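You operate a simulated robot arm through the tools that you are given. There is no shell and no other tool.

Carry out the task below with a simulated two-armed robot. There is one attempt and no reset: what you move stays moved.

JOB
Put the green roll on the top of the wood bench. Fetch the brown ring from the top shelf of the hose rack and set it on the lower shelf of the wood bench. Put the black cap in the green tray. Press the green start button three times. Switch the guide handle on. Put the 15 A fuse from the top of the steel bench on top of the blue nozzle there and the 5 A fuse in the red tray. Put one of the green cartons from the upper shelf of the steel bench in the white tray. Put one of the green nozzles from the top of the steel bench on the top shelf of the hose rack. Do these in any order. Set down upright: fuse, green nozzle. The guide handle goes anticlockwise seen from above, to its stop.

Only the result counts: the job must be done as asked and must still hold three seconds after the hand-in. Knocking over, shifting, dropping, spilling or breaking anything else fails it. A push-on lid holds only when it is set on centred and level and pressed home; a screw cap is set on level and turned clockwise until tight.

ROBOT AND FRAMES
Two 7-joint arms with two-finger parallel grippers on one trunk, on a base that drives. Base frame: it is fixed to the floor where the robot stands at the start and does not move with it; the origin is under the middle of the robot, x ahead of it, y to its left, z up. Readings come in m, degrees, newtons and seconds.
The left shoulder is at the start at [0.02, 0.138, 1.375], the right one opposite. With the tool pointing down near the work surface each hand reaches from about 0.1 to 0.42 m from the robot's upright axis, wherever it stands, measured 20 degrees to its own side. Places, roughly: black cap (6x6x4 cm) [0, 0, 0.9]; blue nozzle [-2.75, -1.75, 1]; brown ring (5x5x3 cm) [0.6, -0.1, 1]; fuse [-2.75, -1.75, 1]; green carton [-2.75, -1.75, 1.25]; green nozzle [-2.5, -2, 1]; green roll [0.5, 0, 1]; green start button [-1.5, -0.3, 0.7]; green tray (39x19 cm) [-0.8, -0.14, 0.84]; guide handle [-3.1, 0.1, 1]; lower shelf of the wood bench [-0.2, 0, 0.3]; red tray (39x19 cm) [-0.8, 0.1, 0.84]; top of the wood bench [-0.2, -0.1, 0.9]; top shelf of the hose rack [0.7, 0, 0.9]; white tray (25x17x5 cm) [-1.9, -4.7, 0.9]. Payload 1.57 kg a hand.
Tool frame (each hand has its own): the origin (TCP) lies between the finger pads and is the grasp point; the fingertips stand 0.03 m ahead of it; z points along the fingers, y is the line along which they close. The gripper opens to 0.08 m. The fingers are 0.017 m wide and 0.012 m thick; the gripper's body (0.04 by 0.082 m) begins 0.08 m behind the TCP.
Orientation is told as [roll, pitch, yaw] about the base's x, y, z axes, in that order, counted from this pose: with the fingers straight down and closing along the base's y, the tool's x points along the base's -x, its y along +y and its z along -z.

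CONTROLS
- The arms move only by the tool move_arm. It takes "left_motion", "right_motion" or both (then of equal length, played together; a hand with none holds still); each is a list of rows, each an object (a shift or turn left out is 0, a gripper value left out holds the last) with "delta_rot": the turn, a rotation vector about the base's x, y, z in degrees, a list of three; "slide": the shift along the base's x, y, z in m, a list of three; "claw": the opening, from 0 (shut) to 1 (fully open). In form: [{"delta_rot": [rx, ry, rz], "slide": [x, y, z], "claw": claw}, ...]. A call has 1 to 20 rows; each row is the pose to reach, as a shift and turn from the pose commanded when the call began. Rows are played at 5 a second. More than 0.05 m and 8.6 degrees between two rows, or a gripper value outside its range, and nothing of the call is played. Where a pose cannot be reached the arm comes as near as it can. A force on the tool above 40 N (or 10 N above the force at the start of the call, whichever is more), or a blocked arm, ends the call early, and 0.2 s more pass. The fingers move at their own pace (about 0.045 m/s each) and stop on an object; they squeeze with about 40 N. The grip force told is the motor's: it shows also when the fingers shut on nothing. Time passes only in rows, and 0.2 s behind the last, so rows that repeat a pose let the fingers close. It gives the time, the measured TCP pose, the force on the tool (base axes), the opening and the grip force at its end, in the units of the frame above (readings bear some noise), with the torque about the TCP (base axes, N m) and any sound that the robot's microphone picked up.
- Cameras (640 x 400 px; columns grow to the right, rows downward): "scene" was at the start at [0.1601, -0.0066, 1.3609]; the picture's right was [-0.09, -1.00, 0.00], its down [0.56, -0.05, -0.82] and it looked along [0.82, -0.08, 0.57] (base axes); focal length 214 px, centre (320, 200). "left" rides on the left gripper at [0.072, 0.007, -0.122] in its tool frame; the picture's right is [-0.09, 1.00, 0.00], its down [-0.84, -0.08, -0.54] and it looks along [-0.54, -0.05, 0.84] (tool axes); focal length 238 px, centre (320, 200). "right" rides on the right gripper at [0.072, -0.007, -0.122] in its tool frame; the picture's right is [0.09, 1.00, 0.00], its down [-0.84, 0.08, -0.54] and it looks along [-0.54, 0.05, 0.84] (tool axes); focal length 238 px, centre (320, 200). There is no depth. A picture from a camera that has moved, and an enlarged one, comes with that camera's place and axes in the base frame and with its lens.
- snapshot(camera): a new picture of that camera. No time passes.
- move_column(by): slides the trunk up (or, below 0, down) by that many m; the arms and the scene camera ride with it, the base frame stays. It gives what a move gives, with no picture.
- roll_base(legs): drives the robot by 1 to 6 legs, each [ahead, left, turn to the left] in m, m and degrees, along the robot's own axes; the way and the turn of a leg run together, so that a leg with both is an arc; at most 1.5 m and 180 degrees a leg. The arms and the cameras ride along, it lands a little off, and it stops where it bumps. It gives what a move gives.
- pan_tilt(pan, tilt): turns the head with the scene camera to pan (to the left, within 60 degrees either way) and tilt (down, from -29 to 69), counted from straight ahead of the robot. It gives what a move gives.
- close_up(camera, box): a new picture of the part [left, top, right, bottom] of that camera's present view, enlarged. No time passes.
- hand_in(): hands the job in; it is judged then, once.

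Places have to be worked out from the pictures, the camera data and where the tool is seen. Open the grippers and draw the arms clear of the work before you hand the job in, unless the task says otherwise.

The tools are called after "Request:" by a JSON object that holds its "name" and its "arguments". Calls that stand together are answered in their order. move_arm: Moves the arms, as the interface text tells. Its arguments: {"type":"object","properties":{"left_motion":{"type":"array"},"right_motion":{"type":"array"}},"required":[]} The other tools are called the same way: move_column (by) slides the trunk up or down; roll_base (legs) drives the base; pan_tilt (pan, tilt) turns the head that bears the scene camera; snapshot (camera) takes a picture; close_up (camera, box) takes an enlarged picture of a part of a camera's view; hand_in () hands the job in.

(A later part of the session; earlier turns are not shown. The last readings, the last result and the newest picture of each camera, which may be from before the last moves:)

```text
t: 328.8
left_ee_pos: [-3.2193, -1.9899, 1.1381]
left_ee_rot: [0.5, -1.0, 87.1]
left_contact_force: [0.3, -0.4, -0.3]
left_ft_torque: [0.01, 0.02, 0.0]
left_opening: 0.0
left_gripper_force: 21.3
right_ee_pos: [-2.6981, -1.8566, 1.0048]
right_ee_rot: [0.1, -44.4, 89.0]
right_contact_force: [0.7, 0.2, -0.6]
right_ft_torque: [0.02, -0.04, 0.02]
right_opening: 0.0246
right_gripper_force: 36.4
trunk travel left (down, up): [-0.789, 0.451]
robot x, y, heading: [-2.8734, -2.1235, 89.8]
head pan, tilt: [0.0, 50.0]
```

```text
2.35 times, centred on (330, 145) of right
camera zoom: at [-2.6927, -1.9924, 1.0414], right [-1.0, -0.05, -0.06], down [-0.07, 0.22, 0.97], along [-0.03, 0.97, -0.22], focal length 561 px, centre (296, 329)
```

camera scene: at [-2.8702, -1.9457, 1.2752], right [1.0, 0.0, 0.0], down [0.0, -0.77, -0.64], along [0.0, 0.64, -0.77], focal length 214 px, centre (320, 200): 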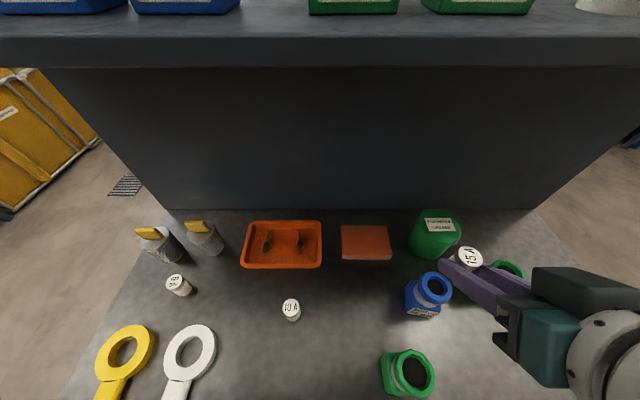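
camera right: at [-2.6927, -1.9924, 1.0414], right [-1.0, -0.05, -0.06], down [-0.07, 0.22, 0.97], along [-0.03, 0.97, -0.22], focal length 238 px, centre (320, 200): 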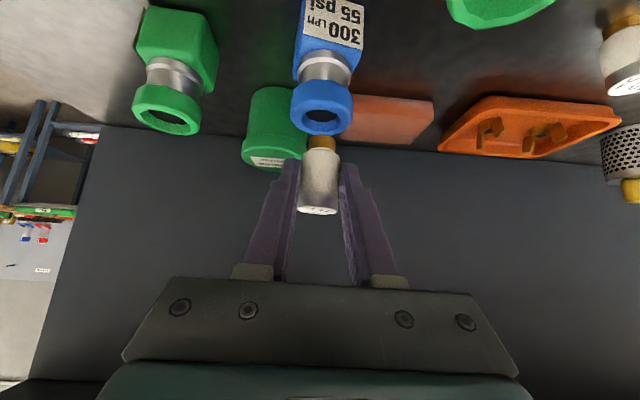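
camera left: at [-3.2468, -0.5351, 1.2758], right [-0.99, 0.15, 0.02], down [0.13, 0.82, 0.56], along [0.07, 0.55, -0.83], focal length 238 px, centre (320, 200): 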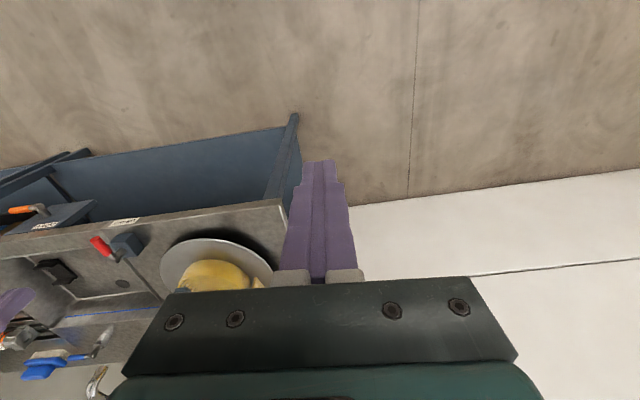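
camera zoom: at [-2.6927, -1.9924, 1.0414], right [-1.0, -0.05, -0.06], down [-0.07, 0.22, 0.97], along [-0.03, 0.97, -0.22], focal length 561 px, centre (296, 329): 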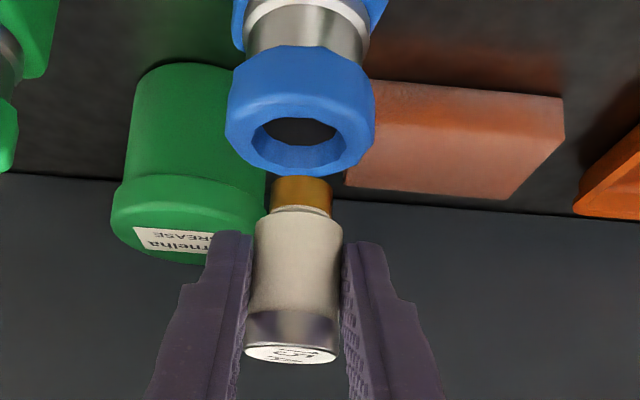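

Now the fuse axis ([-2.697, -1.846]) and nozzle centre ([-2.697, -1.845]) coincide. I lower slowly in 2 mm steps expecting contact near TCP z≈0.987.

Request:
{"name": "move_arm", "arguments": {"right_motion": [{"slide": [0, 0.001, -0.008]}, {"slide": [0, 0.001, -0.012]}, {"slide": [0, 0.001, -0.014]}, {"slide": [0, 0.001, -0.016]}, {"slide": [0, 0.001, -0.018]}]}}

Request:
{"name": "close_up", "arguments": {"camera": "right", "box": [260, 60, 400, 230]}}

```text
t: 330.0
left_ee_pos: [-3.219, -1.9892, 1.1372]
left_ee_rot: [0.7, -1.0, 87.1]
left_contact_force: [-0.5, 0.0, -0.8]
left_ft_torque: [0.01, 0.01, -0.02]
left_opening: 0.0
left_gripper_force: 21.8
right_ee_pos: [-2.6968, -1.8513, 0.9875]
right_ee_rot: [0.2, -44.9, 88.9]
right_contact_force: [-1.1, -6.5, 23.7]
right_ft_torque: [0.11, -0.04, 0.04]
right_opening: 0.025
right_gripper_force: 36.2
trunk travel left (down, up): [-0.789, 0.451]
robot x, y, heading: [-2.8726, -2.1164, 89.8]
head pan, tilt: [0.0, 50.0]
```

```text
2.35 times, centred on (330, 145) of right
camera zoom: at [-2.6915, -1.9887, 1.0235], right [-1.0, -0.05, -0.06], down [-0.07, 0.21, 0.97], along [-0.03, 0.98, -0.21], focal length 561 px, centre (296, 329)
```

zoom: 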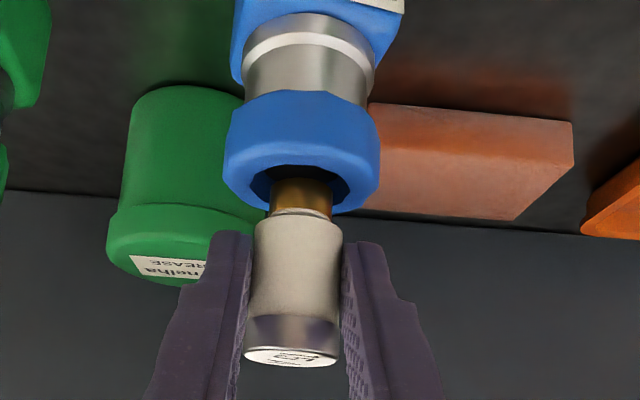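

Firm contact (24 N) with the fuse centred on the nozzle top. I ease off the pressure slightly, then open the fingers.

Request:
{"name": "move_arm", "arguments": {"right_motion": [{"slide": [0, 0, 0.0008], "claw": 0.1}, {"slide": [0, 0, 0.0014], "claw": 0.1}, {"slide": [0, 0, 0.0014], "claw": 0.1}]}}

```text
t: 330.8
left_ee_pos: [-3.2181, -1.989, 1.1367]
left_ee_rot: [0.6, -1.1, 87.2]
left_contact_force: [-0.2, -0.5, -0.5]
left_ft_torque: [0.01, 0.02, -0.03]
left_opening: 0.0
left_gripper_force: 21.7
right_ee_pos: [-2.6976, -1.8511, 0.9881]
right_ee_rot: [0.1, -44.5, 89.0]
right_contact_force: [1.7, 1.1, 13.6]
right_ft_torque: [0.36, -0.1, -0.02]
right_opening: 0.0246
right_gripper_force: 36.8
trunk travel left (down, up): [-0.789, 0.451]
robot x, y, heading: [-2.8718, -2.1217, 89.5]
head pan, tilt: [0.0, 50.0]
```

Request:
{"name": "move_arm", "arguments": {"right_motion": [{"slide": [0, 0, 0.0006], "claw": 0.1}, {"slide": [0, 0, 0.001], "claw": 0.1}, {"slide": [0, 0, 0.001], "claw": 0.1}]}}

Request:
{"name": "close_up", "arguments": {"camera": "right", "box": [260, 60, 400, 230]}}

```text
t: 331.6
left_ee_pos: [-3.2188, -1.9901, 1.1376]
left_ee_rot: [0.6, -1.0, 87.2]
left_contact_force: [0.6, 0.4, -0.1]
left_ft_torque: [-0.01, -0.01, 0.02]
left_opening: 0.0
left_gripper_force: 21.4
right_ee_pos: [-2.6977, -1.8531, 0.988]
right_ee_rot: [0.1, -44.3, 88.9]
right_contact_force: [-1.2, 2.1, 5.4]
right_ft_torque: [0.18, 0.0, 0.01]
right_opening: 0.0247
right_gripper_force: 36.6
trunk travel left (down, up): [-0.789, 0.451]
robot x, y, heading: [-2.8715, -2.1203, 89.5]
head pan, tilt: [0.0, 50.0]
```

```text
2.35 times, centred on (330, 145) of right
camera zoom: at [-2.6922, -1.9895, 1.0249], right [-1.0, -0.05, -0.06], down [-0.07, 0.22, 0.97], along [-0.03, 0.97, -0.22], focal length 561 px, centre (296, 329)
```

zoom: 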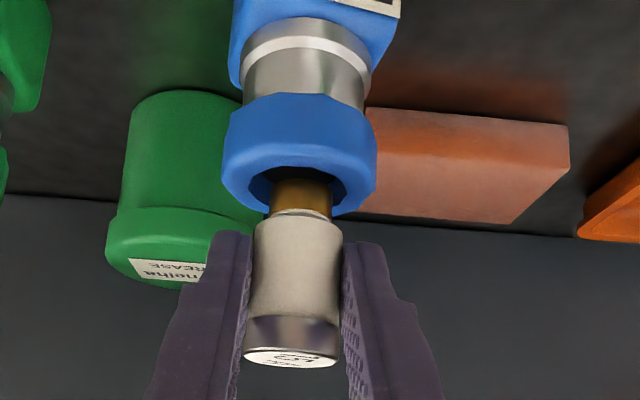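

The fuse rests on the nozzle top with little force. I open the fingers slowly and withdraw backward.

Request:
{"name": "move_arm", "arguments": {"right_motion": [{"claw": 0.36}, {"claw": 0.42}, {"claw": 0.5}, {"claw": 0.6}, {"claw": 0.6}]}}

Request:
{"name": "close_up", "arguments": {"camera": "right", "box": [260, 60, 400, 230]}}

```text
t: 332.8
left_ee_pos: [-3.219, -1.9905, 1.1377]
left_ee_rot: [0.6, -0.9, 87.2]
left_contact_force: [-1.1, 0.6, -0.2]
left_ft_torque: [0.0, 0.0, 0.02]
left_opening: 0.0
left_gripper_force: 21.5
right_ee_pos: [-2.6978, -1.8536, 0.9889]
right_ee_rot: [0.2, -44.4, 88.9]
right_contact_force: [-0.2, 0.2, -0.4]
right_ft_torque: [0.0, 0.0, 0.02]
right_opening: 0.0479
right_gripper_force: 0.2
trunk travel left (down, up): [-0.789, 0.451]
robot x, y, heading: [-2.8695, -2.1216, 89.6]
head pan, tilt: [0.0, 50.0]
```

```text
2.35 times, centred on (330, 145) of right
camera zoom: at [-2.6922, -1.9897, 1.0251], right [-1.0, -0.05, -0.06], down [-0.07, 0.22, 0.97], along [-0.03, 0.97, -0.22], focal length 561 px, centre (296, 329)
```

zoom: 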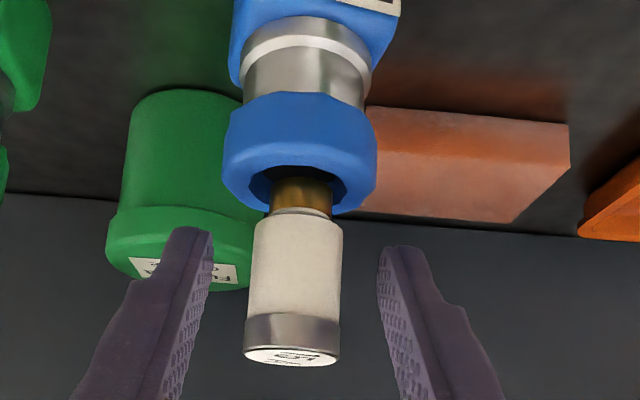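

The fuse stands on its own. I withdraw along the finger axis (back and up).

Request:
{"name": "move_arm", "arguments": {"right_motion": [{"slide": [0, -0.015, 0.015]}, {"slide": [0, -0.03, 0.03]}, {"slide": [0, -0.055, 0.055]}, {"slide": [0, -0.085, 0.085]}, {"slide": [0, -0.1, 0.1]}]}}

Request:
{"name": "snapshot", "arguments": {"camera": "right"}}

Request:
{"name": "snapshot", "arguments": {"camera": "scene"}}

```text
t: 334.0
left_ee_pos: [-3.2196, -1.989, 1.1375]
left_ee_rot: [0.5, -1.0, 87.2]
left_contact_force: [0.2, -0.8, 0.4]
left_ft_torque: [-0.01, 0.0, 0.02]
left_opening: 0.0001
left_gripper_force: 21.5
right_ee_pos: [-2.6987, -1.9529, 1.072]
right_ee_rot: [0.1, -44.5, 88.9]
right_contact_force: [-0.2, -0.3, 0.2]
right_ft_torque: [0.02, 0.04, -0.04]
right_opening: 0.0481
right_gripper_force: 0.1
right hand out of reach, approached as far as the arm can: row 5
trunk travel left (down, up): [-0.789, 0.451]
robot x, y, heading: [-2.8697, -2.1254, 90.0]
head pan, tilt: [0.0, 50.0]
```

```text
taken
camera right: at [-2.6936, -2.0901, 1.1099], right [-1.0, -0.05, -0.06], down [-0.07, 0.22, 0.97], along [-0.03, 0.97, -0.22], focal length 238 px, centre (320, 200)
```

right: 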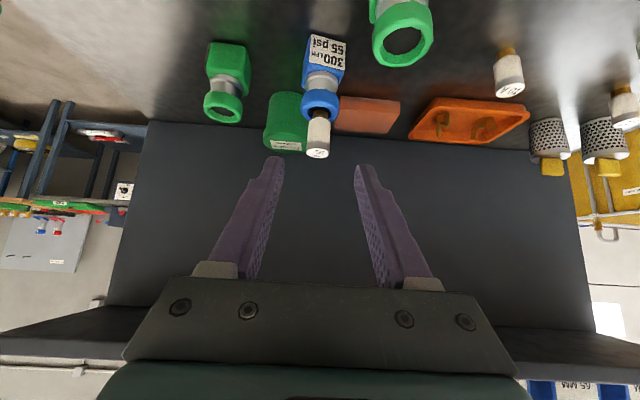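

```text
taken
camera scene: at [-2.8702, -1.9457, 1.2752], right [1.0, 0.0, 0.0], down [0.0, -0.77, -0.64], along [0.0, 0.64, -0.77], focal length 214 px, centre (320, 200)
```

scene: 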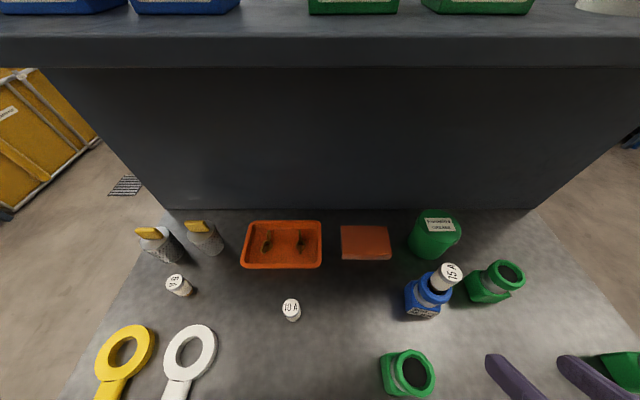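

The 15 A fuse stands upright on the blue nozzle. Next the 5 A fuse at about [-3.117, -1.82]; I keep the tilt and drive left to it.

Request:
{"name": "roll_base", "arguments": {"legs": [[0, 0.415, 0]]}}

Request:
{"name": "snapshot", "arguments": {"camera": "right"}}

Request:
{"name": "snapshot", "arguments": {"camera": "scene"}}

```text
t: 336.6
left_ee_pos: [-3.6407, -1.9925, 1.1374]
left_ee_rot: [0.7, -1.0, 87.6]
left_contact_force: [0.3, 0.2, 0.4]
left_ft_torque: [0.0, -0.02, 0.0]
left_opening: 0.0
left_gripper_force: 21.5
right_ee_pos: [-3.1211, -1.9531, 1.072]
right_ee_rot: [0.2, -44.4, 89.2]
right_contact_force: [0.5, -0.3, 0.1]
right_ft_torque: [0.0, -0.01, 0.02]
right_opening: 0.048
right_gripper_force: 0.1
trunk travel left (down, up): [-0.789, 0.451]
robot x, y, heading: [-3.2932, -2.1235, 90.0]
head pan, tilt: [0.0, 50.0]
```

```text
taken
camera right: at [-3.1146, -2.0891, 1.1095], right [-1.0, -0.06, -0.06], down [-0.07, 0.22, 0.97], along [-0.04, 0.97, -0.22], focal length 238 px, centre (320, 200)
```

right: 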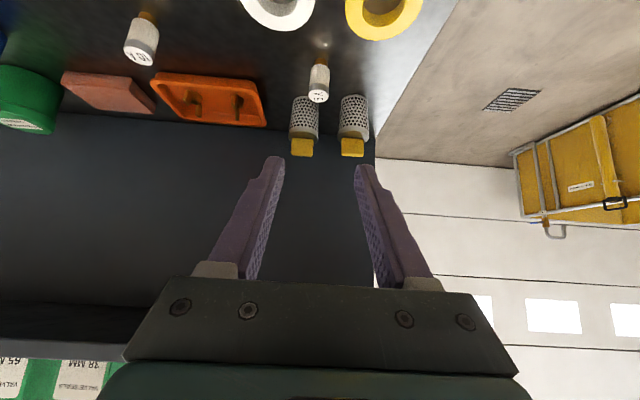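

```text
taken
camera scene: at [-3.2922, -1.9457, 1.2752], right [1.0, 0.0, 0.0], down [0.0, -0.77, -0.64], along [0.0, 0.64, -0.77], focal length 214 px, centre (320, 200)
```

scene: 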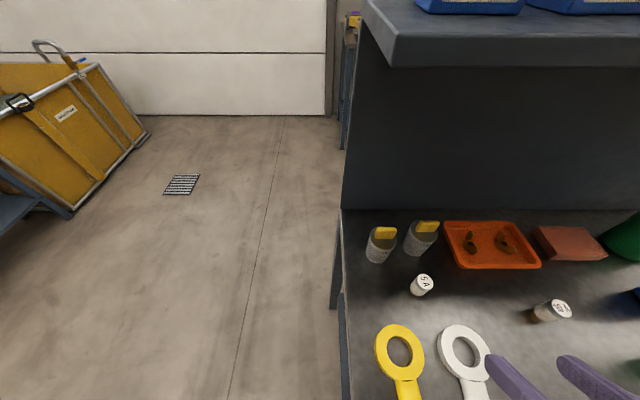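

The 5 A fuse is at [-3.115, -1.822]. I approach it along the tilted finger direction.

Request:
{"name": "move_arm", "arguments": {"right_motion": [{"slide": [0.001, 0.025, -0.03]}, {"slide": [0.002, 0.05, -0.06]}, {"slide": [0.003, 0.072, -0.092]}, {"slide": [0.004, 0.09, -0.122]}, {"slide": [0.005, 0.107, -0.15]}, {"slide": [0.005, 0.107, -0.15]}]}}

Request:
{"name": "snapshot", "arguments": {"camera": "right"}}

```text
t: 338.0
left_ee_pos: [-3.6414, -1.993, 1.1366]
left_ee_rot: [0.5, -1.1, 87.7]
left_contact_force: [-0.1, 0.3, 0.2]
left_ft_torque: [0.0, -0.03, -0.03]
left_opening: 0.0
left_gripper_force: 21.4
right_ee_pos: [-3.1128, -1.8471, 0.9225]
right_ee_rot: [0.2, -44.5, 89.3]
right_contact_force: [-0.2, -0.4, 0.6]
right_ft_torque: [0.02, 0.0, -0.01]
right_opening: 0.0478
right_gripper_force: 0.1
trunk travel left (down, up): [-0.789, 0.451]
robot x, y, heading: [-3.295, -2.1231, 90.2]
head pan, tilt: [0.0, 50.0]
```

```text
taken
camera right: at [-3.1073, -1.9837, 0.9595], right [-1.0, -0.06, -0.06], down [-0.07, 0.22, 0.97], along [-0.04, 0.97, -0.22], focal length 238 px, centre (320, 200)
```

right: 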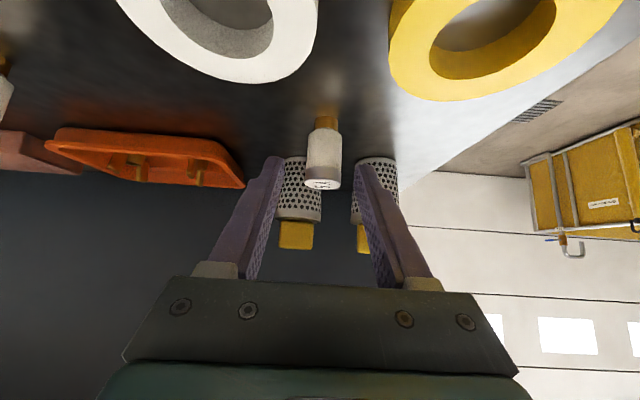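

Need to go ~1.2 cm further and 2 cm lower, with a small x correction.

Request:
{"name": "move_arm", "arguments": {"right_motion": [{"slide": [-0.003, 0.006, -0.01]}, {"slide": [-0.003, 0.012, -0.02]}, {"slide": [-0.003, 0.012, -0.02]}]}}

Request:
{"name": "snapshot", "arguments": {"camera": "right"}}

```text
t: 338.8
left_ee_pos: [-3.6405, -1.9924, 1.1385]
left_ee_rot: [0.6, -1.0, 87.6]
left_contact_force: [-1.0, -1.1, -0.3]
left_ft_torque: [0.03, 0.02, 0.0]
left_opening: 0.0
left_gripper_force: 21.4
right_ee_pos: [-3.1175, -1.8341, 0.9012]
right_ee_rot: [0.1, -44.4, 89.2]
right_contact_force: [0.1, 0.1, -0.9]
right_ft_torque: [-0.01, 0.01, -0.03]
right_opening: 0.048
right_gripper_force: 0.0
trunk travel left (down, up): [-0.789, 0.451]
robot x, y, heading: [-3.288, -2.1194, 90.2]
head pan, tilt: [0.0, 50.0]
```

```text
taken
camera right: at [-3.111, -1.9709, 0.9386], right [-1.0, -0.06, -0.06], down [-0.07, 0.22, 0.97], along [-0.04, 0.97, -0.22], focal length 238 px, centre (320, 200)
```

right: 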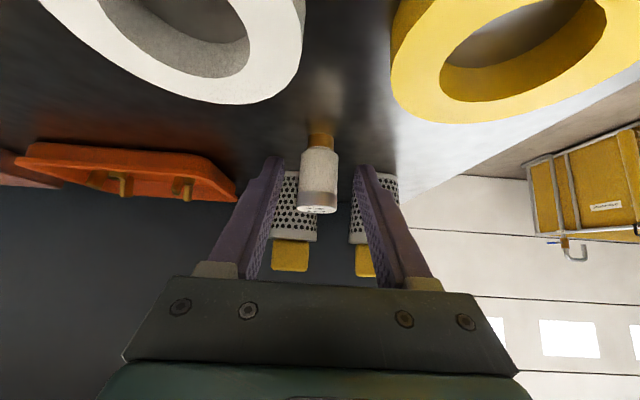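

Centred. I close the grip on the 5 A fuse and lift.

Request:
{"name": "move_arm", "arguments": {"right_motion": [{"claw": 0.5}, {"claw": 0.4}, {"claw": 0.3}, {"claw": 0.1}, {"claw": 0.1}, {"claw": 0.1}]}}

Request:
{"name": "move_arm", "arguments": {"right_motion": [{"slide": [0, 0, 0.02]}, {"slide": [0, 0, 0.05]}, {"slide": [0, -0.02, 0.08]}, {"slide": [0, -0.04, 0.12]}]}}

Request:
{"name": "snapshot", "arguments": {"camera": "right"}}

Request:
{"name": "snapshot", "arguments": {"camera": "scene"}}

```text
t: 340.2
left_ee_pos: [-3.6395, -1.9922, 1.1379]
left_ee_rot: [0.6, -1.0, 87.6]
left_contact_force: [0.5, 0.8, 0.1]
left_ft_torque: [0.03, -0.01, -0.03]
left_opening: 0.0002
left_gripper_force: 21.4
right_ee_pos: [-3.1177, -1.8352, 0.902]
right_ee_rot: [0.2, -44.5, 89.3]
right_contact_force: [-0.2, -0.2, 0.5]
right_ft_torque: [0.02, 0.02, 0.02]
right_opening: 0.0251
right_gripper_force: 36.6
trunk travel left (down, up): [-0.789, 0.451]
robot x, y, heading: [-3.2904, -2.1186, 90.2]
head pan, tilt: [0.0, 50.0]
```

```text
t: 341.2
left_ee_pos: [-3.6404, -1.9935, 1.1368]
left_ee_rot: [0.6, -0.9, 87.6]
left_contact_force: [-0.1, 0.3, -0.3]
left_ft_torque: [0.0, -0.01, 0.0]
left_opening: 0.0
left_gripper_force: 21.0
right_ee_pos: [-3.1205, -1.8755, 1.0226]
right_ee_rot: [0.2, -44.4, 89.4]
right_contact_force: [0.3, 0.0, -0.1]
right_ft_torque: [-0.03, -0.03, 0.02]
right_opening: 0.0246
right_gripper_force: 36.7
trunk travel left (down, up): [-0.789, 0.451]
robot x, y, heading: [-3.2912, -2.1215, 90.1]
head pan, tilt: [0.0, 50.0]
```

```text
taken
camera right: at [-3.115, -2.0122, 1.0594], right [-1.0, -0.06, -0.06], down [-0.07, 0.22, 0.97], along [-0.04, 0.97, -0.22], focal length 238 px, centre (320, 200)
```

right: 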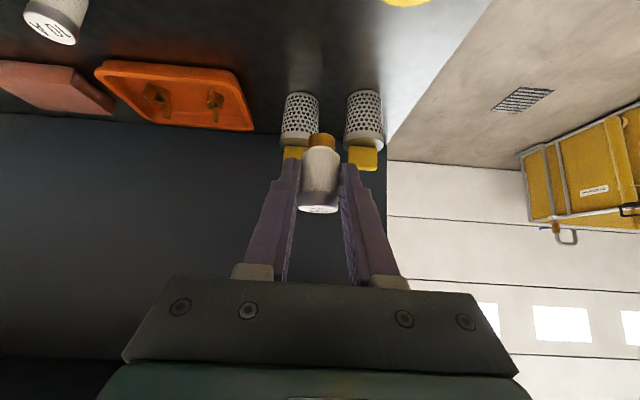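

```text
taken
camera scene: at [-3.2922, -1.9458, 1.2752], right [1.0, 0.0, 0.0], down [0.0, -0.77, -0.64], along [0.0, 0.64, -0.77], focal length 214 px, centre (320, 200)
```

scene: 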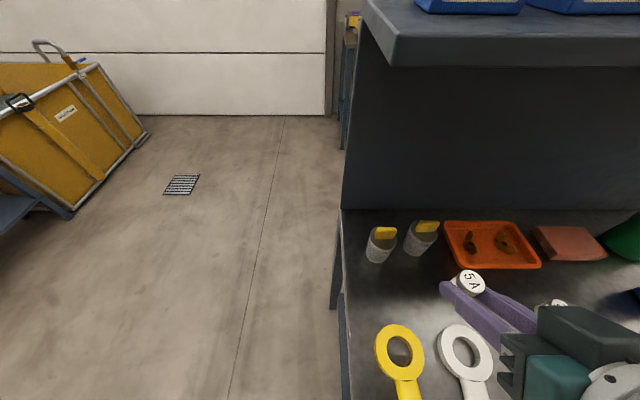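

The 5 A fuse is held upright. I raise the trunk, leave the steel bench area and head to the red tray.

Request:
{"name": "move_column", "arguments": {"by": 0.4}}

Request:
{"name": "roll_base", "arguments": {"legs": [[-0.5, 0, 0], [0, -1.47, 0], [1.4, 0, 0], [0, -0.86, 0], [0.6, 0, 0]]}}

Request:
{"name": "snapshot", "arguments": {"camera": "scene"}}

Request:
{"name": "snapshot", "arguments": {"camera": "right"}}

```text
t: 345.0
left_ee_pos: [-3.6408, -1.992, 1.5386]
left_ee_rot: [0.7, -1.0, 87.6]
left_contact_force: [0.3, -0.3, -0.3]
left_ft_torque: [0.03, -0.01, 0.02]
left_opening: 0.0
left_gripper_force: 21.8
right_ee_pos: [-3.1218, -1.8751, 1.422]
right_ee_rot: [0.2, -44.5, 89.3]
right_contact_force: [0.0, 0.5, -0.7]
right_ft_torque: [0.03, 0.04, 0.0]
right_opening: 0.0245
right_gripper_force: 36.3
trunk travel left (down, up): [-1.189, 0.051]
robot x, y, heading: [-3.2901, -2.1198, 90.2]
head pan, tilt: [0.0, 50.0]
```

```text
t: 368.4
left_ee_pos: [-1.2745, -0.5361, 1.5375]
left_ee_rot: [0.6, -0.9, 85.7]
left_contact_force: [0.4, 0.7, 0.0]
left_ft_torque: [-0.01, -0.01, -0.02]
left_opening: 0.0
left_gripper_force: 21.7
right_ee_pos: [-0.7521, -0.4358, 1.4221]
right_ee_rot: [0.2, -44.4, 87.4]
right_contact_force: [-0.1, -0.6, -0.2]
right_ft_torque: [0.03, -0.04, 0.03]
right_opening: 0.0243
right_gripper_force: 35.8
trunk travel left (down, up): [-1.189, 0.051]
robot x, y, heading: [-0.9309, -0.6719, 88.3]
head pan, tilt: [0.0, 50.0]
```

```text
taken
camera scene: at [-0.9255, -0.5003, 1.6752], right [1.0, -0.03, 0.0], down [-0.02, -0.77, -0.64], along [0.02, 0.64, -0.77], focal length 214 px, centre (320, 200)
```

scene: 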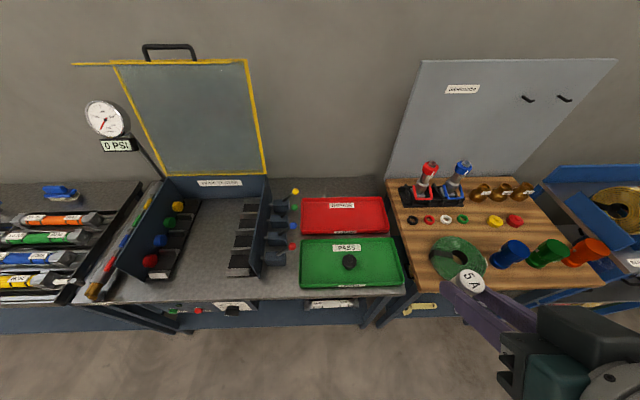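

```text
taken
camera right: at [-0.7505, -0.572, 1.4591], right [-1.0, -0.02, -0.06], down [-0.07, 0.22, 0.97], along [-0.01, 0.97, -0.22], focal length 238 px, centre (320, 200)
```

right: 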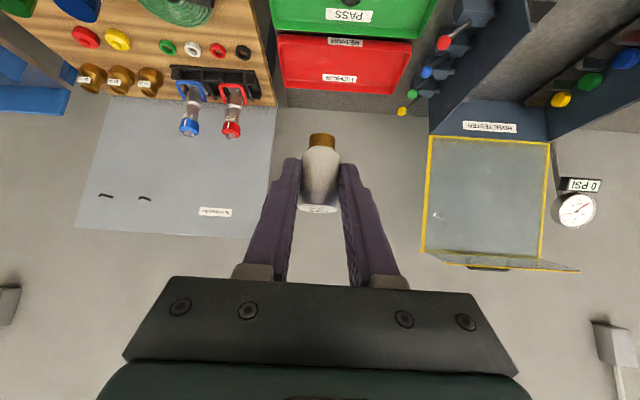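

I drive in over the trays with the hand high, aligning with the red tray.

Request:
{"name": "roll_base", "arguments": {"legs": [[0.25, 0, 1.7], [0.23, 0.03, 0]]}}

Request:
{"name": "move_column", "arguments": {"by": -0.35}}

Request:
{"name": "snapshot", "arguments": {"camera": "right"}}

Request:
{"name": "snapshot", "arguments": {"camera": "scene"}}

```text
t: 371.6
left_ee_pos: [-1.3094, -0.0731, 1.5374]
left_ee_rot: [0.5, -1.0, 87.8]
left_contact_force: [-1.0, -0.8, 0.6]
left_ft_torque: [-0.01, 0.02, 0.01]
left_opening: 0.0
left_gripper_force: 20.8
right_ee_pos: [-0.7896, 0.0466, 1.4215]
right_ee_rot: [0.1, -44.4, 89.4]
right_contact_force: [0.1, 0.0, -0.6]
right_ft_torque: [0.01, 0.0, 0.0]
right_opening: 0.0247
right_gripper_force: 36.4
trunk travel left (down, up): [-1.189, 0.051]
robot x, y, heading: [-0.9581, -0.2025, 90.3]
head pan, tilt: [0.0, 50.0]
```

```text
t: 375.0
left_ee_pos: [-1.3089, -0.0716, 1.1874]
left_ee_rot: [0.6, -1.0, 87.8]
left_contact_force: [0.9, -0.2, -0.3]
left_ft_torque: [0.0, -0.03, 0.02]
left_opening: 0.0
left_gripper_force: 21.4
right_ee_pos: [-0.7884, 0.0468, 1.073]
right_ee_rot: [0.2, -44.4, 89.5]
right_contact_force: [0.0, -0.2, -0.8]
right_ft_torque: [-0.01, -0.01, 0.0]
right_opening: 0.0248
right_gripper_force: 36.7
trunk travel left (down, up): [-0.839, 0.401]
robot x, y, heading: [-0.9574, -0.2031, 90.5]
head pan, tilt: [0.0, 50.0]
```

```text
taken
camera right: at [-0.7828, -0.0902, 1.1091], right [-1.0, -0.06, -0.06], down [-0.07, 0.22, 0.97], along [-0.04, 0.97, -0.22], focal length 238 px, centre (320, 200)
```

right: 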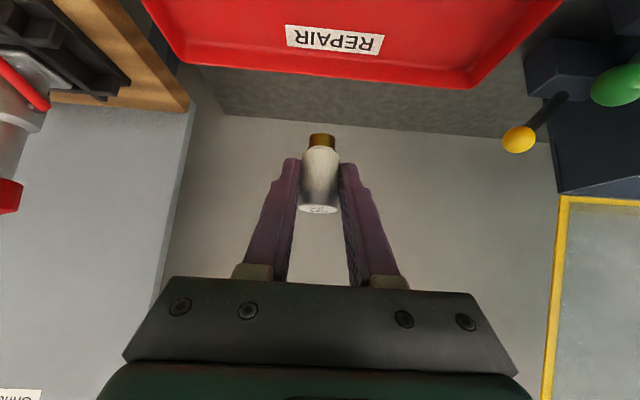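

```text
taken
camera scene: at [-0.9603, -0.0249, 1.3252], right [1.0, 0.01, 0.0], down [0.01, -0.77, -0.64], along [0.0, 0.64, -0.77], focal length 214 px, centre (320, 200)
```

scene: 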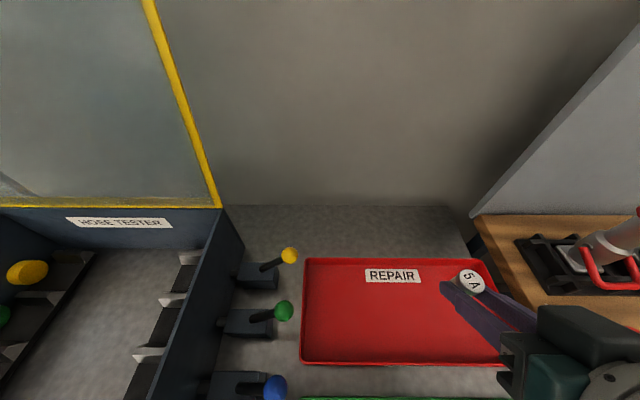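

The fuse is above the red tray's right-centre area. I lower the trunk another 0.1 and then the arm in steps.

Request:
{"name": "move_column", "arguments": {"by": -0.1}}

Request:
{"name": "move_arm", "arguments": {"right_motion": [{"slide": [0, 0.012, -0.02]}, {"slide": [0, 0.015, -0.045]}, {"slide": [0, 0.015, -0.065]}]}}

Request:
{"name": "snapshot", "arguments": {"camera": "right"}}

Request:
{"name": "snapshot", "arguments": {"camera": "scene"}}

```text
t: 376.3
left_ee_pos: [-1.3081, -0.0731, 1.0885]
left_ee_rot: [0.6, -1.1, 87.8]
left_contact_force: [0.1, 0.2, 0.4]
left_ft_torque: [0.0, 0.0, 0.01]
left_opening: 0.0
left_gripper_force: 21.8
right_ee_pos: [-0.7898, 0.0462, 0.9722]
right_ee_rot: [0.3, -44.5, 89.5]
right_contact_force: [0.6, 0.4, -0.6]
right_ft_torque: [0.0, 0.0, -0.04]
right_opening: 0.0248
right_gripper_force: 36.5
trunk travel left (down, up): [-0.739, 0.501]
robot x, y, heading: [-0.9606, -0.1988, 90.4]
head pan, tilt: [0.0, 50.0]
```

```text
t: 377.1
left_ee_pos: [-1.3087, -0.0725, 1.088]
left_ee_rot: [0.6, -1.0, 87.8]
left_contact_force: [-0.2, -0.7, 0.8]
left_ft_torque: [-0.01, 0.04, 0.05]
left_opening: 0.0001
left_gripper_force: 21.3
right_ee_pos: [-0.7883, 0.0619, 0.9074]
right_ee_rot: [0.3, -44.4, 89.4]
right_contact_force: [0.3, -0.2, -0.2]
right_ft_torque: [0.02, -0.02, -0.03]
right_opening: 0.0248
right_gripper_force: 36.5
trunk travel left (down, up): [-0.739, 0.501]
robot x, y, heading: [-0.962, -0.204, 90.4]
head pan, tilt: [0.0, 50.0]
```

```text
taken
camera right: at [-0.7814, -0.0739, 0.9438], right [-1.0, -0.06, -0.06], down [-0.07, 0.22, 0.97], along [-0.04, 0.97, -0.22], focal length 238 px, centre (320, 200)
```

right: 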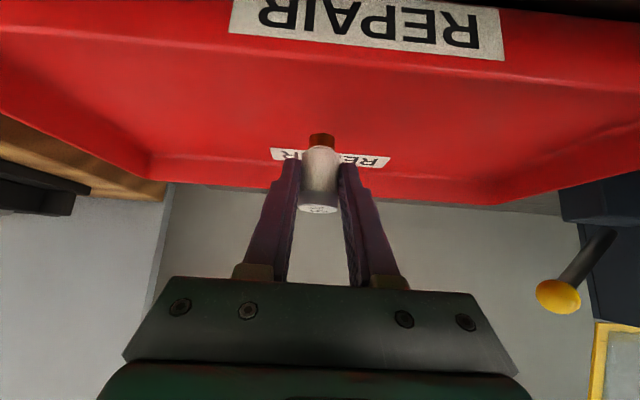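

```text
taken
camera scene: at [-0.9603, -0.0249, 1.2252], right [1.0, 0.01, 0.0], down [0.01, -0.77, -0.64], along [0.0, 0.64, -0.77], focal length 214 px, centre (320, 200)
```

scene: 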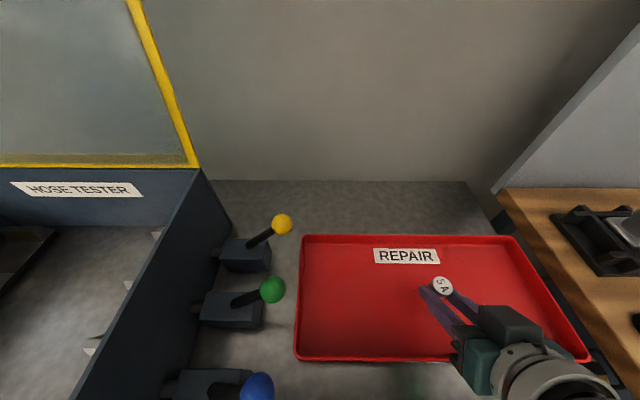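

The fuse is well inside the red tray. I lower in small steps until it touches.

Request:
{"name": "move_arm", "arguments": {"right_motion": [{"slide": [0, 0, -0.008]}, {"slide": [0, 0, -0.014]}, {"slide": [0, 0, -0.018]}, {"slide": [0, 0, -0.021]}, {"slide": [0, 0, -0.024]}]}}

```text
t: 378.3
left_ee_pos: [-1.3068, -0.0729, 1.089]
left_ee_rot: [0.6, -1.0, 87.7]
left_contact_force: [0.7, 0.1, 0.0]
left_ft_torque: [0.01, -0.01, -0.03]
left_opening: 0.0
left_gripper_force: 21.4
right_ee_pos: [-0.7883, 0.0641, 0.8858]
right_ee_rot: [0.1, -44.9, 89.6]
right_contact_force: [0.8, -6.6, 23.9]
right_ft_torque: [0.13, -0.05, 0.02]
right_opening: 0.0247
right_gripper_force: 36.3
trunk travel left (down, up): [-0.739, 0.501]
robot x, y, heading: [-0.9638, -0.2014, 90.5]
head pan, tilt: [0.0, 50.0]
```

Contact with the tray floor (24 N). I ease off, then open slowly and check.

Request:
{"name": "move_arm", "arguments": {"right_motion": [{"slide": [0, 0, 0.0012]}, {"slide": [0, 0, 0.0022]}, {"slide": [0, 0, 0.0024]}, {"slide": [0, 0, 0.0024], "claw": 0.36}, {"slide": [0, 0, 0.0024], "claw": 0.42}, {"slide": [0, 0, 0.0024], "claw": 0.5}, {"slide": [0, 0, 0.0024], "claw": 0.6}, {"slide": [0, 0, 0.0024], "claw": 0.6}]}}

Request:
{"name": "close_up", "arguments": {"camera": "right", "box": [240, 80, 420, 230]}}

```text
t: 380.1
left_ee_pos: [-1.3093, -0.0728, 1.0874]
left_ee_rot: [0.6, -0.9, 87.9]
left_contact_force: [-0.7, -0.1, -0.2]
left_ft_torque: [0.03, 0.03, 0.0]
left_opening: 0.0
left_gripper_force: 21.5
right_ee_pos: [-0.7898, 0.061, 0.8865]
right_ee_rot: [0.2, -44.4, 89.5]
right_contact_force: [-0.3, 0.0, 0.1]
right_ft_torque: [0.03, 0.01, 0.0]
right_opening: 0.0482
right_gripper_force: 0.1
trunk travel left (down, up): [-0.739, 0.501]
robot x, y, heading: [-0.9579, -0.2031, 90.5]
head pan, tilt: [0.0, 50.0]
```

```text
2.67 times, centred on (330, 155) of right
camera zoom: at [-0.7828, -0.0758, 0.9225], right [-1.0, -0.06, -0.06], down [-0.07, 0.22, 0.97], along [-0.04, 0.97, -0.22], focal length 636 px, centre (293, 320)
```

zoom: 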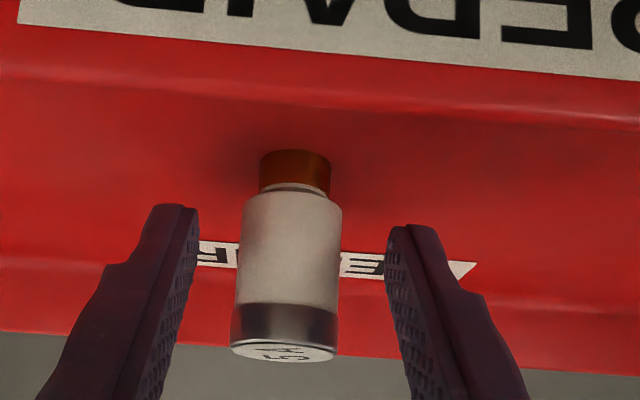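

The 5 A fuse stands upright in the red tray. I withdraw the hand back and up.

Request:
{"name": "move_arm", "arguments": {"right_motion": [{"slide": [0, -0.015, 0.015]}, {"slide": [0, -0.03, 0.032]}, {"slide": [0, -0.05, 0.06]}, {"slide": [0, -0.06, 0.1]}, {"slide": [0, -0.06, 0.14]}]}}

Request:
{"name": "move_column", "arguments": {"by": 0.3}}

Request:
{"name": "snapshot", "arguments": {"camera": "scene"}}

```text
t: 381.3
left_ee_pos: [-1.3084, -0.0728, 1.0874]
left_ee_rot: [0.6, -1.0, 87.9]
left_contact_force: [0.3, 0.9, 0.0]
left_ft_torque: [0.03, 0.0, 0.03]
left_opening: 0.0001
left_gripper_force: 21.8
right_ee_pos: [-0.7909, 0.0037, 1.0254]
right_ee_rot: [0.3, -44.5, 89.5]
right_contact_force: [0.1, -0.1, -0.3]
right_ft_torque: [-0.02, 0.03, -0.02]
right_opening: 0.0478
right_gripper_force: 0.0
trunk travel left (down, up): [-0.739, 0.501]
robot x, y, heading: [-0.9569, -0.197, 90.3]
head pan, tilt: [0.0, 50.0]
```

```text
t: 384.3
left_ee_pos: [-1.3086, -0.073, 1.3876]
left_ee_rot: [0.7, -1.0, 87.8]
left_contact_force: [0.2, -0.5, 0.4]
left_ft_torque: [0.01, -0.03, 0.0]
left_opening: 0.0002
left_gripper_force: 21.3
right_ee_pos: [-0.7899, 0.0034, 1.3263]
right_ee_rot: [0.2, -44.4, 89.5]
right_contact_force: [-0.5, -0.6, -0.2]
right_ft_torque: [-0.02, 0.02, 0.0]
right_opening: 0.0482
right_gripper_force: 0.1
trunk travel left (down, up): [-1.039, 0.201]
robot x, y, heading: [-0.9574, -0.1997, 90.8]
head pan, tilt: [0.0, 50.0]
```

```text
taken
camera scene: at [-0.9603, -0.0249, 1.5252], right [1.0, 0.01, 0.0], down [0.01, -0.77, -0.64], along [0.0, 0.64, -0.77], focal length 214 px, centre (320, 200)
```

scene: 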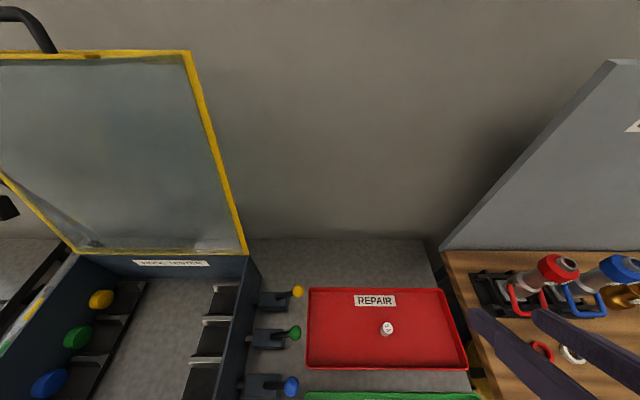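

The 5 A fuse is in the red tray. Since I'm on this side, I go for the brown ring on the hose rack, keeping the 45° tilt so it can later be set on the lower shelf.

Request:
{"name": "roll_base", "arguments": {"legs": [[-0.33, 0, -0.6], [0, -1.4, 0]]}}

Request:
{"name": "move_column", "arguments": {"by": -0.2}}

Request:
{"name": "snapshot", "arguments": {"camera": "right"}}

Request:
{"name": "snapshot", "arguments": {"camera": "scene"}}

```text
t: 393.1
left_ee_pos: [0.0723, -0.4087, 1.388]
left_ee_rot: [0.6, -0.9, 87.7]
left_contact_force: [-0.7, 0.4, 0.1]
left_ft_torque: [0.02, 0.01, 0.02]
left_opening: 0.0
left_gripper_force: 21.6
right_ee_pos: [0.5908, -0.3362, 1.3252]
right_ee_rot: [0.3, -44.5, 89.2]
right_contact_force: [0.0, 0.7, 0.1]
right_ft_torque: [-0.04, 0.02, 0.0]
right_opening: 0.0482
right_gripper_force: 0.1
trunk travel left (down, up): [-1.039, 0.201]
robot x, y, heading: [0.4212, -0.5402, 90.1]
head pan, tilt: [0.0, 50.0]
```

```text
t: 395.2
left_ee_pos: [0.072, -0.4104, 1.1876]
left_ee_rot: [0.6, -1.0, 87.7]
left_contact_force: [0.5, 0.4, 0.4]
left_ft_torque: [0.03, 0.0, 0.01]
left_opening: 0.0002
left_gripper_force: 21.1
right_ee_pos: [0.5911, -0.3354, 1.126]
right_ee_rot: [0.3, -44.4, 89.4]
right_contact_force: [0.4, 0.0, 0.5]
right_ft_torque: [0.01, 0.01, -0.01]
right_opening: 0.0482
right_gripper_force: 0.1
trunk travel left (down, up): [-0.839, 0.401]
robot x, y, heading: [0.4204, -0.5378, 90.4]
head pan, tilt: [0.0, 50.0]
```

```text
taken
camera right: at [0.5971, -0.4727, 1.1625], right [-1.0, -0.06, -0.06], down [-0.07, 0.22, 0.97], along [-0.04, 0.97, -0.22], focal length 238 px, centre (320, 200)
```

right: 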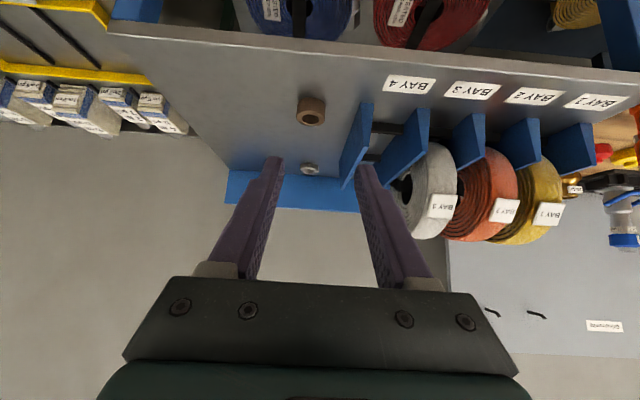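

```text
taken
camera scene: at [0.4208, -0.3637, 1.3252], right [1.0, 0.0, 0.0], down [0.0, -0.77, -0.64], along [0.0, 0.64, -0.77], focal length 214 px, centre (320, 200)
```

scene: 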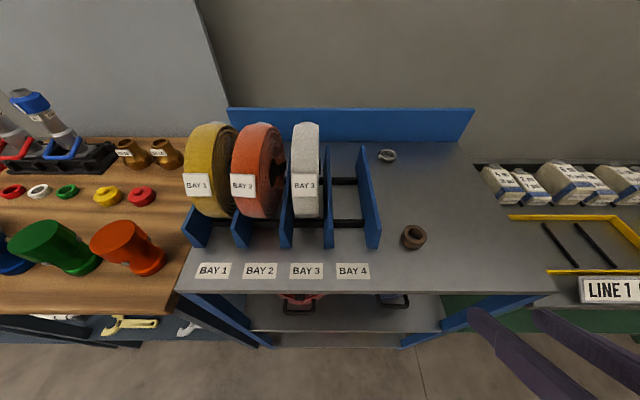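

The brown ring is at about [0.606, -0.153, 0.95]. I open the gripper and approach along the 45° finger direction.

Request:
{"name": "move_arm", "arguments": {"right_motion": [{"slide": [0.003, 0.028, -0.026], "claw": 1}, {"slide": [0.006, 0.056, -0.053], "claw": 1}, {"slide": [0.009, 0.085, -0.08], "claw": 1}, {"slide": [0.012, 0.113, -0.106], "claw": 1}, {"slide": [0.014, 0.13, -0.122], "claw": 1}]}}

Request:
{"name": "snapshot", "arguments": {"camera": "right"}}

```text
t: 396.4
left_ee_pos: [0.0717, -0.4103, 1.1882]
left_ee_rot: [0.6, -1.0, 87.6]
left_contact_force: [0.1, -0.4, -0.4]
left_ft_torque: [-0.02, -0.01, -0.01]
left_opening: 0.0
left_gripper_force: 21.5
right_ee_pos: [0.6037, -0.2052, 1.0036]
right_ee_rot: [0.1, -44.3, 89.3]
right_contact_force: [0.1, -0.5, 1.1]
right_ft_torque: [-0.01, 0.0, -0.01]
right_opening: 0.0802
right_gripper_force: 0.0
trunk travel left (down, up): [-0.839, 0.401]
robot x, y, heading: [0.4184, -0.5417, 90.5]
head pan, tilt: [0.0, 50.0]
```

```text
taken
camera right: at [0.6103, -0.3418, 1.0407], right [-1.0, -0.06, -0.06], down [-0.07, 0.22, 0.97], along [-0.04, 0.97, -0.22], focal length 238 px, centre (320, 200)
```

right: 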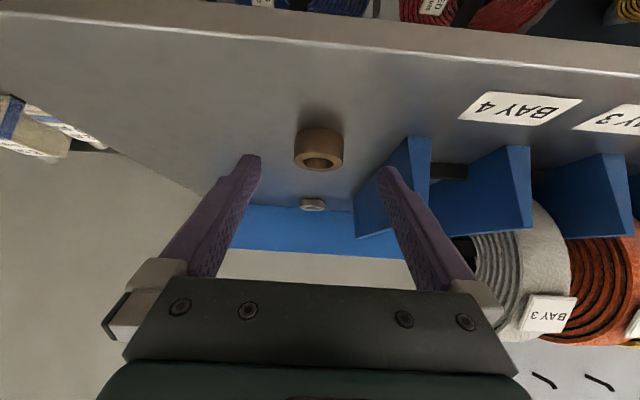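

I continue 3 cm further and look again to pin down the ring's distance.

Request:
{"name": "move_arm", "arguments": {"right_motion": [{"slide": [0.002, 0.015, -0.012]}, {"slide": [0.002, 0.03, -0.024]}, {"slide": [0.002, 0.03, -0.024]}]}}

Request:
{"name": "close_up", "arguments": {"camera": "right", "box": [230, 90, 420, 220]}}

Request:
{"name": "close_up", "arguments": {"camera": "scene", "box": [360, 200, 470, 290]}}

```text
t: 397.2
left_ee_pos: [0.0729, -0.411, 1.188]
left_ee_rot: [0.6, -1.1, 87.6]
left_contact_force: [0.4, -0.1, 0.0]
left_ft_torque: [0.01, 0.02, 0.02]
left_opening: 0.0
left_gripper_force: 21.5
right_ee_pos: [0.608, -0.1748, 0.9815]
right_ee_rot: [0.2, -44.5, 89.3]
right_contact_force: [-0.1, -0.5, 0.2]
right_ft_torque: [0.03, 0.0, 0.0]
right_opening: 0.08
right_gripper_force: 0.0
trunk travel left (down, up): [-0.839, 0.401]
robot x, y, heading: [0.4225, -0.5392, 90.2]
head pan, tilt: [0.0, 50.0]
```

```text
3.08 times, centred on (325, 155) of right
camera zoom: at [0.613, -0.3114, 1.0172], right [-1.0, -0.06, -0.06], down [-0.07, 0.22, 0.97], along [-0.04, 0.97, -0.22], focal length 733 px, centre (305, 338)
```

zoom: 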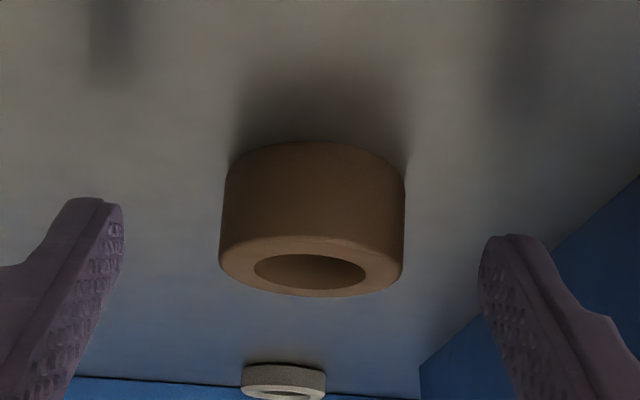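

```text
4.44 times, centred on (415, 245) of scene
camera zoom: at [0.4208, -0.3637, 1.3252], right [1.0, 0.0, 0.0], down [0.0, -0.77, -0.64], along [0.0, 0.64, -0.77], focal length 953 px, centre (-102, 0)
```

zoom: 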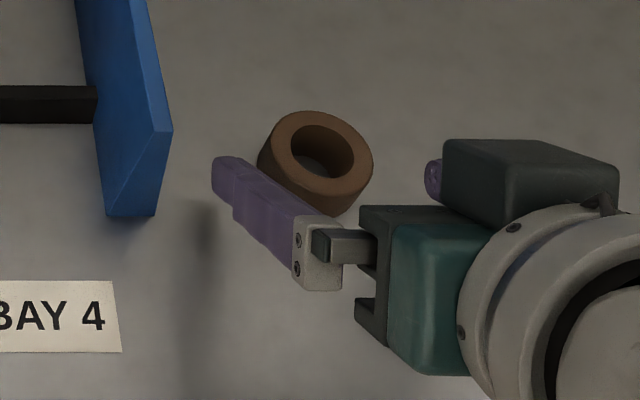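

Ring: diameter ≈4.5 cm, height ≈2.5 cm, centre [0.606, -0.144], shelf ≈0.936. I move in to TCP [0.606, -0.158, 0.967] and close.

Request:
{"name": "move_arm", "arguments": {"right_motion": [{"slide": [-0.001, 0.008, -0.007]}, {"slide": [-0.002, 0.017, -0.0145]}, {"slide": [-0.002, 0.017, -0.0145]}]}}

Request:
{"name": "snapshot", "arguments": {"camera": "right"}}

```text
t: 398.0
left_ee_pos: [0.0732, -0.4106, 1.1875]
left_ee_rot: [0.5, -0.9, 87.4]
left_contact_force: [-0.4, -0.1, -0.4]
left_ft_torque: [0.0, 0.03, 0.03]
left_opening: 0.0001
left_gripper_force: 21.2
right_ee_pos: [0.6049, -0.1608, 0.9679]
right_ee_rot: [0.1, -44.8, 89.3]
right_contact_force: [-0.6, -9.5, 10.8]
right_ft_torque: [-0.05, -0.41, -0.31]
right_opening: 0.0797
right_gripper_force: 0.0
trunk travel left (down, up): [-0.839, 0.401]
robot x, y, heading: [0.419, -0.543, 90.1]
head pan, tilt: [0.0, 50.0]
stopped in row 3 (right hand): the force on the tool passed its limit at 42 N (the readings are from after the stop); the commanded pose is now the measured one
```

```text
taken
camera right: at [0.612, -0.2964, 1.0032], right [-1.0, -0.06, -0.06], down [-0.07, 0.21, 0.97], along [-0.04, 0.98, -0.21], focal length 238 px, centre (320, 200)
```

right: 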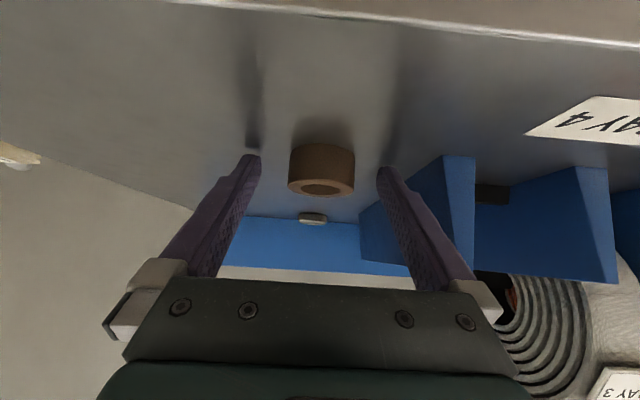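

A fingertip touched the shelf (so it is at ≈0.94). I rise 3 mm, go 6 mm further, and close on the ring.

Request:
{"name": "move_arm", "arguments": {"right_motion": [{"slide": [0.001, 0.0, 0.004]}, {"slide": [0.001, 0.006, 0.004]}, {"slide": [0.001, 0.006, 0.004], "claw": 0.7}, {"slide": [0.001, 0.006, 0.004], "claw": 0.4}, {"slide": [0.001, 0.006, 0.004], "claw": 0.3}, {"slide": [0.001, 0.006, 0.004], "claw": 0.3}, {"slide": [0.001, 0.006, 0.004], "claw": 0.3}]}}

Request:
{"name": "snapshot", "arguments": {"camera": "right"}}

```text
t: 399.6
left_ee_pos: [0.072, -0.4104, 1.1883]
left_ee_rot: [0.6, -1.1, 87.5]
left_contact_force: [1.0, -0.2, 0.5]
left_ft_torque: [0.01, 0.01, -0.02]
left_opening: 0.0
left_gripper_force: 20.9
right_ee_pos: [0.6056, -0.1521, 0.9706]
right_ee_rot: [0.1, -44.8, 89.4]
right_contact_force: [0.5, -0.8, -0.1]
right_ft_torque: [-0.01, -0.04, 0.04]
right_opening: 0.042
right_gripper_force: 37.8
trunk travel left (down, up): [-0.839, 0.401]
robot x, y, heading: [0.4195, -0.5373, 90.2]
head pan, tilt: [0.0, 50.0]
```

```text
taken
camera right: at [0.6116, -0.2898, 1.0068], right [-1.0, -0.06, -0.06], down [-0.07, 0.21, 0.97], along [-0.04, 0.98, -0.22], focal length 238 px, centre (320, 200)
```

right: 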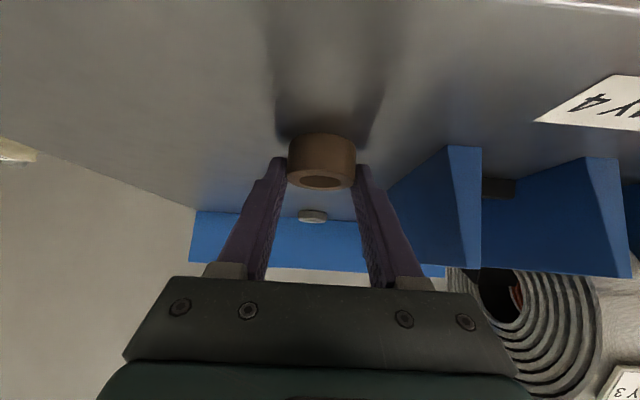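

Gripped at 4.2 cm. I lift 3 cm gently and check that the ring comes along.

Request:
{"name": "move_arm", "arguments": {"right_motion": [{"slide": [0, 0, 0.01]}, {"slide": [0, 0, 0.02]}, {"slide": [0, 0, 0.03]}, {"slide": [0, 0, 0.03]}]}}

Request:
{"name": "close_up", "arguments": {"camera": "right", "box": [220, 80, 420, 230]}}

```text
t: 400.6
left_ee_pos: [0.0722, -0.4093, 1.1864]
left_ee_rot: [0.6, -1.0, 87.5]
left_contact_force: [-0.1, 0.3, 0.6]
left_ft_torque: [0.0, 0.03, -0.05]
left_opening: 0.0001
left_gripper_force: 21.2
right_ee_pos: [0.6058, -0.1509, 1.0021]
right_ee_rot: [0.2, -44.7, 89.4]
right_contact_force: [0.2, 0.6, 0.2]
right_ft_torque: [0.0, -0.01, 0.01]
right_opening: 0.0417
right_gripper_force: 39.7
trunk travel left (down, up): [-0.839, 0.401]
robot x, y, heading: [0.4203, -0.5403, 90.2]
head pan, tilt: [0.0, 50.0]
```

```text
2.67 times, centred on (320, 155) of right
camera zoom: at [0.6122, -0.2885, 1.0382], right [-1.0, -0.06, -0.06], down [-0.07, 0.21, 0.97], along [-0.04, 0.98, -0.22], focal length 636 px, centre (320, 320)
```

zoom: 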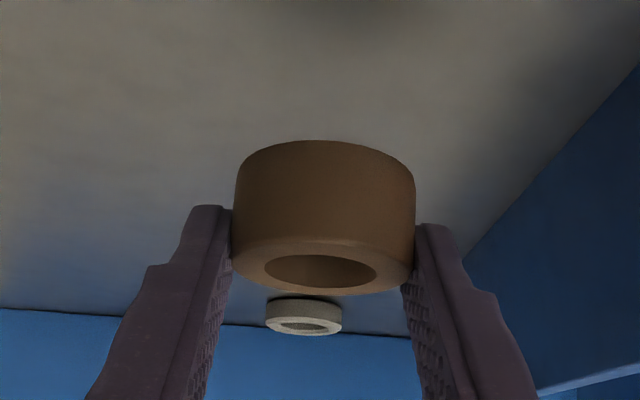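

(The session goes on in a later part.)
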